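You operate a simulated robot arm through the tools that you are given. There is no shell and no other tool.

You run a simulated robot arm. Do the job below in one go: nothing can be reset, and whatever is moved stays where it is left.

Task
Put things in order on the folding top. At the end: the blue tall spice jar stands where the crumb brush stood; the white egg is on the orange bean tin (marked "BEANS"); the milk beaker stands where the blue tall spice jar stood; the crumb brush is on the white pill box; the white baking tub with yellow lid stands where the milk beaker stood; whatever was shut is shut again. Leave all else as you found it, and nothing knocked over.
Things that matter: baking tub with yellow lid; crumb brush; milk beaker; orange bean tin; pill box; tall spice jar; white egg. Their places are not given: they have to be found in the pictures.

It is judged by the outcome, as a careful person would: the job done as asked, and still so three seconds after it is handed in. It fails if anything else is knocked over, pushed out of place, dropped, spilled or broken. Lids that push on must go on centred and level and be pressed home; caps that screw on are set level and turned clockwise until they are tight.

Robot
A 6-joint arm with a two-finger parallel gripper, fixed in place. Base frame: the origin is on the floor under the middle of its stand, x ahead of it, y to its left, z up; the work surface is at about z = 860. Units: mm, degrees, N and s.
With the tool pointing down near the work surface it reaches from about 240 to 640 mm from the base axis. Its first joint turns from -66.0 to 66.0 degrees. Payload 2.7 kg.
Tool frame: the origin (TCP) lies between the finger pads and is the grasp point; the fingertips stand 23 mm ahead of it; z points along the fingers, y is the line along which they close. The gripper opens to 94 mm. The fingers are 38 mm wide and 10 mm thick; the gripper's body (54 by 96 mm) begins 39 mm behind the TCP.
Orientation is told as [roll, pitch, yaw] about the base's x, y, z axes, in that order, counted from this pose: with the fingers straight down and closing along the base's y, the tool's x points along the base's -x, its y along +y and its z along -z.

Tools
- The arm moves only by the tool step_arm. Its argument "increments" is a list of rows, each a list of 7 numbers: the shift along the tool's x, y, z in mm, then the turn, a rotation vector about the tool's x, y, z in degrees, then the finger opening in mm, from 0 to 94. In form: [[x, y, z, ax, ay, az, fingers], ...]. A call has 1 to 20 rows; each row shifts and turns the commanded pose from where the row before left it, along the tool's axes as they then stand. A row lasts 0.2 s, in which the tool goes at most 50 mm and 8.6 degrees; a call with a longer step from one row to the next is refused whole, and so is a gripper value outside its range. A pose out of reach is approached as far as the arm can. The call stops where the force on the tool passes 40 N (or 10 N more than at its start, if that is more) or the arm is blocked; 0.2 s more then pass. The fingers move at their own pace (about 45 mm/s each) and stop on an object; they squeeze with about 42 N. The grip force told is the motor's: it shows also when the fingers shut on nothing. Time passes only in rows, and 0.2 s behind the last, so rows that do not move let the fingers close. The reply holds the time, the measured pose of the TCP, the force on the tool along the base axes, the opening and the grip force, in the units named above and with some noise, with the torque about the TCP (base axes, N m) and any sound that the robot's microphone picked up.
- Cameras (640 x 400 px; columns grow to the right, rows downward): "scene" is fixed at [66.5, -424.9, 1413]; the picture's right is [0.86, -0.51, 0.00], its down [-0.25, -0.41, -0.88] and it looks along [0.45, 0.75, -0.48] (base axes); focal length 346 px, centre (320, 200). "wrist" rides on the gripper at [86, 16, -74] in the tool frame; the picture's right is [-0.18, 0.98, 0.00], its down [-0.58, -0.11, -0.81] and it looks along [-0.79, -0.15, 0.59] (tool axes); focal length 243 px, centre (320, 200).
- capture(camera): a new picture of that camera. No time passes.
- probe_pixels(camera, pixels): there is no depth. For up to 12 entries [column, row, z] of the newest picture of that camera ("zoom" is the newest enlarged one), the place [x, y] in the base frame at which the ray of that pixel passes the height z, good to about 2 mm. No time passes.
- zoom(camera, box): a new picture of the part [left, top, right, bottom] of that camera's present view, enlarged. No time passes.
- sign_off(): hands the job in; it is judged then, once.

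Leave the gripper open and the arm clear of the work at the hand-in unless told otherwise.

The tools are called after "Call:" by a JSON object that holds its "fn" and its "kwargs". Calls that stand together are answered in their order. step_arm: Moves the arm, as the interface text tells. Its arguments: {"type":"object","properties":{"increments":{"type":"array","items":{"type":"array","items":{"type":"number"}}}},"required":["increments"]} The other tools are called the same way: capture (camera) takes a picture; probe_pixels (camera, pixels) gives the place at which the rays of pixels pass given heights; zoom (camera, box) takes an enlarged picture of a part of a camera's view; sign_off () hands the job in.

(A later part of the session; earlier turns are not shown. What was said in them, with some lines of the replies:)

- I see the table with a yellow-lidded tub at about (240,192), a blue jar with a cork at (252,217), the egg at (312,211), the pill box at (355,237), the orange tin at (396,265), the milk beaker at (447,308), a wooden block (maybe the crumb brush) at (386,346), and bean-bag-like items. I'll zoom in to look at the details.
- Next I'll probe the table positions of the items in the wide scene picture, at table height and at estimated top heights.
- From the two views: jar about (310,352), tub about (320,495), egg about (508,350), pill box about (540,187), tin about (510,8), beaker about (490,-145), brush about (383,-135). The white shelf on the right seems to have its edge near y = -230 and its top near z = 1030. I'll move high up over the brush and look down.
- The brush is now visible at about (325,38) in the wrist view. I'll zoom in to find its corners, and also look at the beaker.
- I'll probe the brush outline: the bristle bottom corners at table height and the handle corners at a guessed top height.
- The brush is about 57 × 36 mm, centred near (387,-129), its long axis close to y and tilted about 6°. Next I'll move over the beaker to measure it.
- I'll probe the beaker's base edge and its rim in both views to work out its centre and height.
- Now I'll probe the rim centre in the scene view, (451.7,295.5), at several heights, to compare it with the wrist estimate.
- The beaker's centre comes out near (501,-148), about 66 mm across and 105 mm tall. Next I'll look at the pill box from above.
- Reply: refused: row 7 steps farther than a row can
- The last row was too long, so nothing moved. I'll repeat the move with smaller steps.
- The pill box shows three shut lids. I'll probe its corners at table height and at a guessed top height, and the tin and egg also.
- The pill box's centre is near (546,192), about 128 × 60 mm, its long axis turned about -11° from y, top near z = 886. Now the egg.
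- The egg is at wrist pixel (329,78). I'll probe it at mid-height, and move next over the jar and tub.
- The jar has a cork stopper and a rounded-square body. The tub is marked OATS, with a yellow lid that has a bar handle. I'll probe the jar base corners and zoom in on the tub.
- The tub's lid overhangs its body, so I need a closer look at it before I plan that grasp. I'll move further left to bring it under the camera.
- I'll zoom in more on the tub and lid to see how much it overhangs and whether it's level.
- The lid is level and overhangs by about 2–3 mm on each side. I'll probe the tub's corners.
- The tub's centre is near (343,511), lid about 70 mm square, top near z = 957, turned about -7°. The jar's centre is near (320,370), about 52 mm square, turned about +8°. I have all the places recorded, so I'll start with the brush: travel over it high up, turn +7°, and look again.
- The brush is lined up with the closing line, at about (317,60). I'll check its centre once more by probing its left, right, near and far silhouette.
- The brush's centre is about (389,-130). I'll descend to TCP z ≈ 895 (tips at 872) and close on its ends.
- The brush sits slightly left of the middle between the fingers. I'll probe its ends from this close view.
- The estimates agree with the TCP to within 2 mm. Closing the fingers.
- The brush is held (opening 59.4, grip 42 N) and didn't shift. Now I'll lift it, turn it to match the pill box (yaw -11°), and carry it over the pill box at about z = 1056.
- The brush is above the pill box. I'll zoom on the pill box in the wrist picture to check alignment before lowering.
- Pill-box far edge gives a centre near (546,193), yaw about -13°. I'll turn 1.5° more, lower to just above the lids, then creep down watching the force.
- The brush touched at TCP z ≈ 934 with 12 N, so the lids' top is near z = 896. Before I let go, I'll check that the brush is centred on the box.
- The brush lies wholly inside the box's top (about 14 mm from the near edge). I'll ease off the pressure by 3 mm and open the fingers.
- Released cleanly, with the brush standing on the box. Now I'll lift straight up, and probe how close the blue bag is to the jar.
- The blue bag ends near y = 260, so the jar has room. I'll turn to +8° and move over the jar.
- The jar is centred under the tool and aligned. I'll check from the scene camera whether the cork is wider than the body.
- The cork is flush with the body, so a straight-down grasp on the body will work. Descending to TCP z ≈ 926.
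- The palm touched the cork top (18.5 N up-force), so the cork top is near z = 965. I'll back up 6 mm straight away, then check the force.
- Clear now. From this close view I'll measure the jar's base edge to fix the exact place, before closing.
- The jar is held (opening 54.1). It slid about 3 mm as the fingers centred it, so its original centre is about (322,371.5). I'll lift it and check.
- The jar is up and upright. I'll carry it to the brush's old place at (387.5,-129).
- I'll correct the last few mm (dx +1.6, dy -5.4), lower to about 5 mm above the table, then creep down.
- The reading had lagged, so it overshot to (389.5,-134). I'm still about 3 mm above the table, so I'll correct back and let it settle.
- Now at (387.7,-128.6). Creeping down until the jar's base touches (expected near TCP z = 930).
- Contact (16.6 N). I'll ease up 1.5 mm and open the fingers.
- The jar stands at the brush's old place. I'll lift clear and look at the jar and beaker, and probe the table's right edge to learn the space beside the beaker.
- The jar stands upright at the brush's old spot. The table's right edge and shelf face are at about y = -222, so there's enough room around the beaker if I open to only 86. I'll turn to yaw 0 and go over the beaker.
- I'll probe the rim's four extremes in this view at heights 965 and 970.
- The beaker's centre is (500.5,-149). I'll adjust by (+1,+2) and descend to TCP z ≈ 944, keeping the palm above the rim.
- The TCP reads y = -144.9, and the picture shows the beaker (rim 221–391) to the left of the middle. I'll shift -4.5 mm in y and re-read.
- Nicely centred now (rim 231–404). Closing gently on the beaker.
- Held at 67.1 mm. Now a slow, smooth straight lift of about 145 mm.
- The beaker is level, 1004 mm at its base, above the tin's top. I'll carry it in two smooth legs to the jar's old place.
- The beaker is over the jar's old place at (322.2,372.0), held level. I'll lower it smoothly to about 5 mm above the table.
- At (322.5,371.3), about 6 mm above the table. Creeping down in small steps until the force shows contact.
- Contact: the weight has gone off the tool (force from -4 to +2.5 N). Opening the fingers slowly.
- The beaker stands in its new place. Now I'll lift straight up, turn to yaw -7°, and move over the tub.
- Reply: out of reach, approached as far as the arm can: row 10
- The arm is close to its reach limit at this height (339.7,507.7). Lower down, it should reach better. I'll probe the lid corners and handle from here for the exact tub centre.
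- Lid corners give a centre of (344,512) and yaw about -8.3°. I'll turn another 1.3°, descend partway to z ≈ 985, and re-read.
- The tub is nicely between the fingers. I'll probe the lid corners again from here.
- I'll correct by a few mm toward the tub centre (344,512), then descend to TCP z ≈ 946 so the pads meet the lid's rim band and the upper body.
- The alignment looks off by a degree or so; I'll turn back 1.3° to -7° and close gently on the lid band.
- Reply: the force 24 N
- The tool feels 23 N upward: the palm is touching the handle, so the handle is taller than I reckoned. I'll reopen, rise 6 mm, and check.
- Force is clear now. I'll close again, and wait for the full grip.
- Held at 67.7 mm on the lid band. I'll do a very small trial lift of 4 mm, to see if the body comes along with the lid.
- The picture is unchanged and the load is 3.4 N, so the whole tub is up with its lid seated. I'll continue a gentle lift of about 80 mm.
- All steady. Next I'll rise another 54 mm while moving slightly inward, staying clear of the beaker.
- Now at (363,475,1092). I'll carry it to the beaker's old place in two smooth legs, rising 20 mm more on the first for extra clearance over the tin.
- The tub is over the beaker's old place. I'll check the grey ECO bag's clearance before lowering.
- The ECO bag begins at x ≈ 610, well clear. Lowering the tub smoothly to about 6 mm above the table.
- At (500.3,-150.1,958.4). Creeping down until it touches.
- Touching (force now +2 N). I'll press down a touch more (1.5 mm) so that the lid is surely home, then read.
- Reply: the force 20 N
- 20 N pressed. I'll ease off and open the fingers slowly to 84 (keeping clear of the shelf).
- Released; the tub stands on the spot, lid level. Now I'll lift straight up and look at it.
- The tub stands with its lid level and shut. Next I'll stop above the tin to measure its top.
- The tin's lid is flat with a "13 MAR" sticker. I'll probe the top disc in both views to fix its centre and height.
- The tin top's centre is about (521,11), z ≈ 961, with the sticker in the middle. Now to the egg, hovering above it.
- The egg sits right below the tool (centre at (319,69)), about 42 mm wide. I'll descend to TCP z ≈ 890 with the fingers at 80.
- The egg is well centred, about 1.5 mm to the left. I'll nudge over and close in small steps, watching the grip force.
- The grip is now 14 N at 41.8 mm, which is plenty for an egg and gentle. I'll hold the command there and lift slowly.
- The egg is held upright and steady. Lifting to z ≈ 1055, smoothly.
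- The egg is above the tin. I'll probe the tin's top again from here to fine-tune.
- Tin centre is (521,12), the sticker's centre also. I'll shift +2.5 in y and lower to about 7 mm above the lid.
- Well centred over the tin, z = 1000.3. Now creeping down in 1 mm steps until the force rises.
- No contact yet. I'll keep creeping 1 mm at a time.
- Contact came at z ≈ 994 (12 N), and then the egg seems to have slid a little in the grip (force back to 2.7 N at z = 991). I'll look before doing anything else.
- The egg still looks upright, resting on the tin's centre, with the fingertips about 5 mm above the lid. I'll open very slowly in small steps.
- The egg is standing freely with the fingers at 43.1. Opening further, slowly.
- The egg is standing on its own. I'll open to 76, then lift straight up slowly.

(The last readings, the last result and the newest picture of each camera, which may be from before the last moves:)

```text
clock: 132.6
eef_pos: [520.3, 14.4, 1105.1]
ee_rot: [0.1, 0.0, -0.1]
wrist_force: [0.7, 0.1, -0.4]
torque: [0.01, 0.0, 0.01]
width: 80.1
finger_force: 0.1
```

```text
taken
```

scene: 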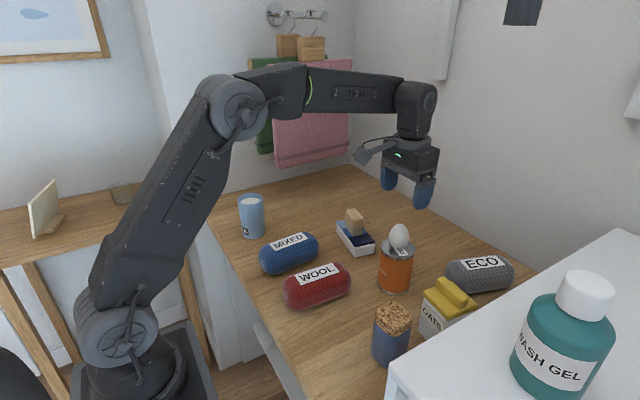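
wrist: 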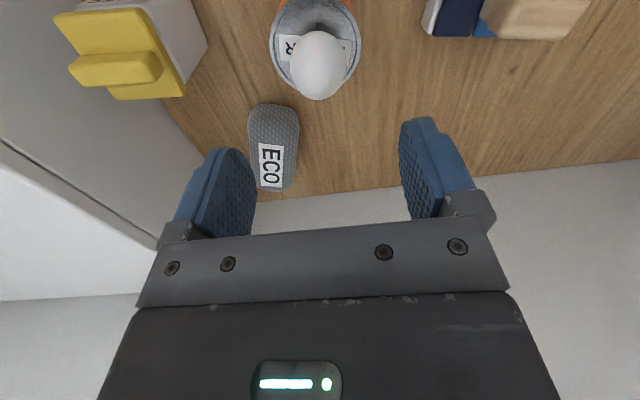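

The egg stands on the tin. I'll retreat to about the starting pose, high up and clear, and then inspect everything.

Call:
{"fn": "step_arm", "kwargs": {"increments": [[0, 0, -40, 0, 0, 0, 94], [0, 0, -40, 0, 0, 0, 94], [0, 0, -40, 0, 0, 0, 94], [0, 0, -10, 0, 0, 0, 94], [37, 30, 0, 0, 0, 0, 94], [37, 30, 0, 0, 0, 0, 94], [37, 30, 0, 0, 0, 0, 94], [37, 30, 0, 0, 0, 0, 94], [0, 40, 0, 0, 0, 0, 94], [0, 35, 0, 0, 0, 0, 94], [0, 0, 0, 0, 0, 0, 94], [0, 0, 0, 0, 0, 0, 94]]}}

Call:
{"fn": "capture", "kwargs": {"camera": "scene"}}

Call:
{"fn": "capture", "kwargs": {"camera": "wrist"}}

Call:
{"fn": "zoom", "kwargs": {"camera": "scene", "box": [330, 200, 530, 380]}}

Call:
{"fn": "zoom", "kwargs": {"camera": "scene", "box": [200, 170, 380, 270]}}

```text
clock: 135.2
eef_pos: [373.7, 205.9, 1236.3]
ee_rot: [0.2, 0.0, -0.1]
wrist_force: [0.0, -1.5, 0.7]
torque: [-0.01, 0.0, -0.01]
width: 93.6
finger_force: 0.1
```

```text
taken
```

scene: 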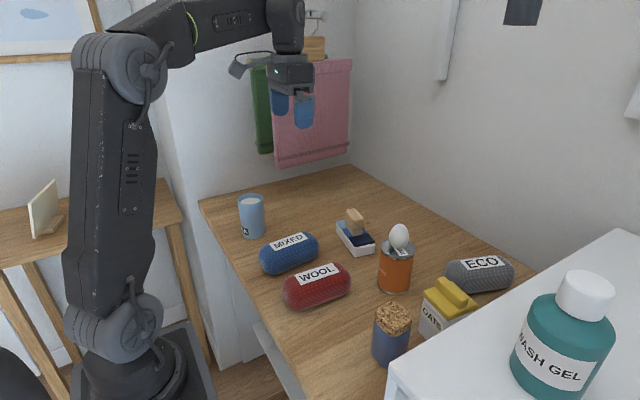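

```text
taken
```

wrist: 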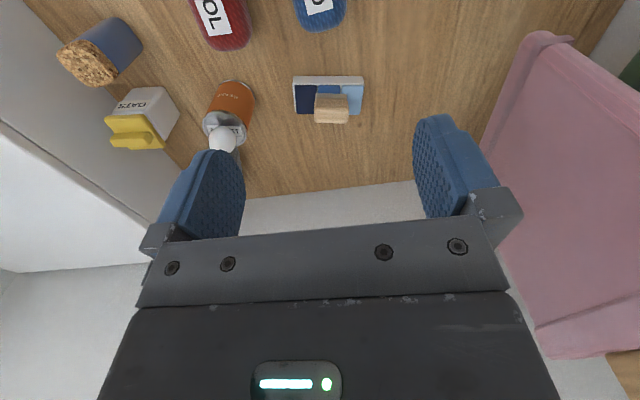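

```text
2.22 times, centred on (430, 290) of scene
```

zoom: 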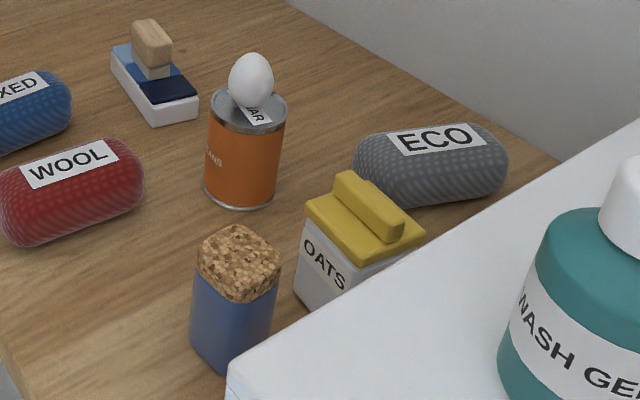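

```text
3.56 times, centred on (290, 220) of scene
```

zoom: 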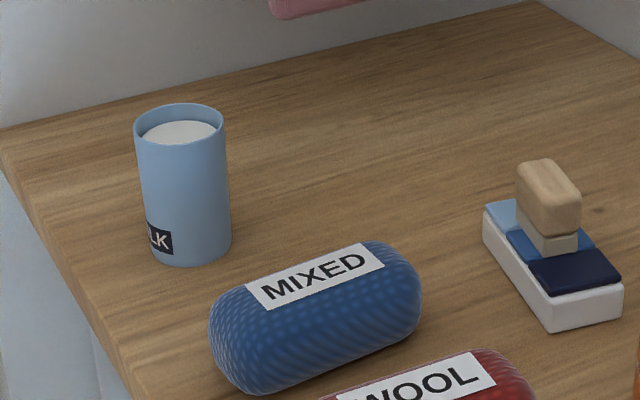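

Everything looks right from here. I'll zoom closer on the egg/tin, the brush/pill box, and the tub lid for a final check.

Call:
{"fn": "zoom", "kwargs": {"camera": "scene", "box": [365, 215, 429, 255]}}

Call:
{"fn": "zoom", "kwargs": {"camera": "scene", "box": [410, 265, 490, 345]}}

Call:
{"fn": "zoom", "kwargs": {"camera": "scene", "box": [325, 200, 389, 260]}}

Call:
{"fn": "zoom", "kwargs": {"camera": "wrist", "box": [40, 0, 260, 160]}}

```text
10.00 times, centred on (397, 235) of scene
```

zoom: 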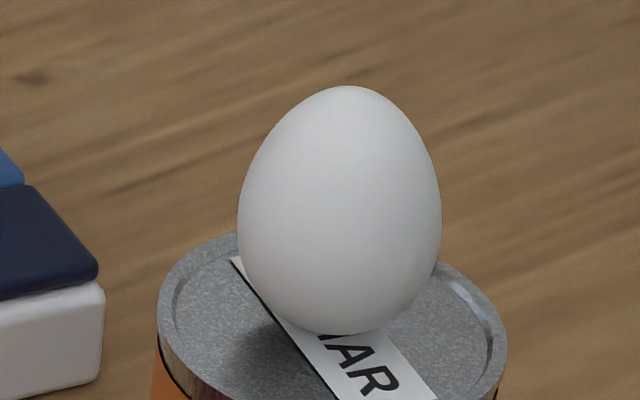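

```text
5.00 times, centred on (450, 305) of scene
```

zoom: 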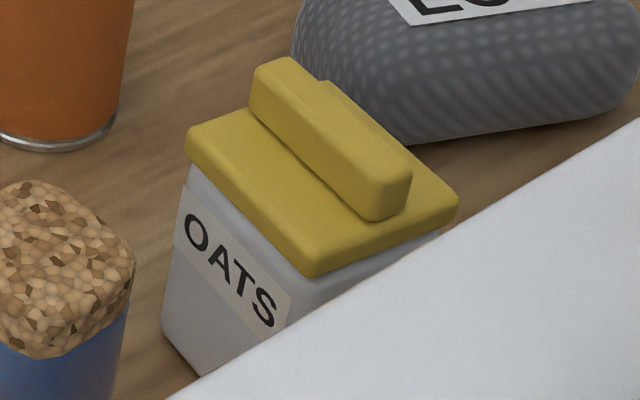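

```text
6.67 times, centred on (357, 230) of scene
```

zoom: 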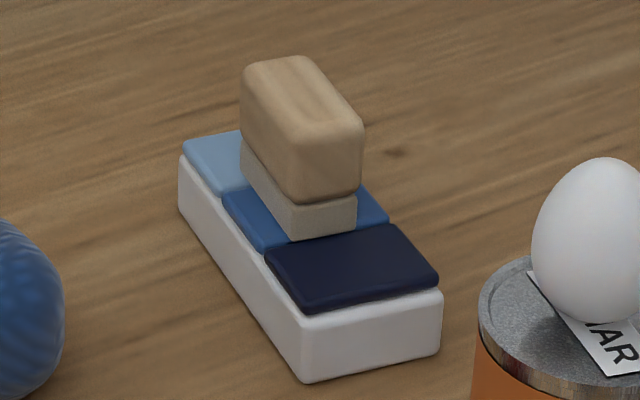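

```text
2.50 times, centred on (150, 80) of wrist
```

zoom: 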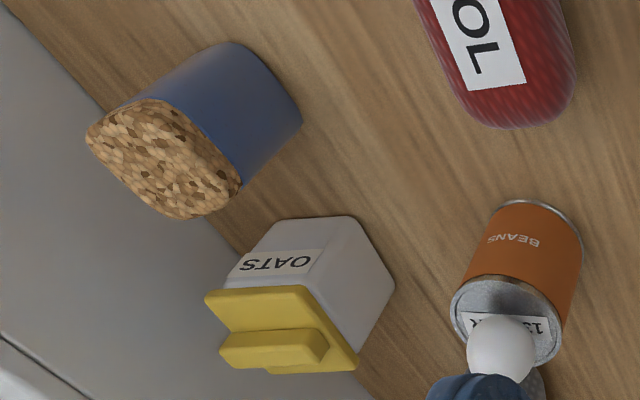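

Final check: the egg stands upright in the middle of the BEANS tin, and the brush lies squarely on the shut pill box. The jar, beaker and tub stand upright in their new places, with the tub's lid level and shut. The bags, tin, pill box and shelf items haven't moved. The gripper is open and the arm is clear, so I'm handing in.

Call:
{"fn": "sign_off", "kwargs": {}}

```text
The job is handed in.
```

I've handed the job in, and all five items are where you asked. In the last pictures everything stood upright and the other things on the table hadn't moved.

| Item | Where it is now | How close |
|---|---|---|
| Crumb brush | On the white pill box, whose three lids stayed shut | About 5 mm off centre across the box |
| Blue tall spice jar | Where the crumb brush stood, cork still in | Within about 2 mm |
| Milk beaker | Where the jar stood; I kept it level and saw no milk on the table | Within about 1 mm |
| White baking tub | Where the milk beaker stood, lid shut and level | Within about 1 mm |
| White egg | Standing in the middle of the tin marked "BEANS" | Within about 1 mm |

The distances are estimates from the cameras and arm readings, which are good to about 2 mm.

- **Baking tub:** I carried it by the rim of its lid, because the lid overhangs the body. The lid stayed on, and I pressed it down with about 20 N once the tub was in place.
- **Gripper contact:** While lining up, the gripper pressed lightly on the jar's cork (about 18 N) and the tub's handle (about 23 N). Nothing shifted or came loose.
- **Egg:** It slid about 3 mm in the fingers as it touched the tin, then stood on its own and stayed put. I gripped it at only about 14 N.
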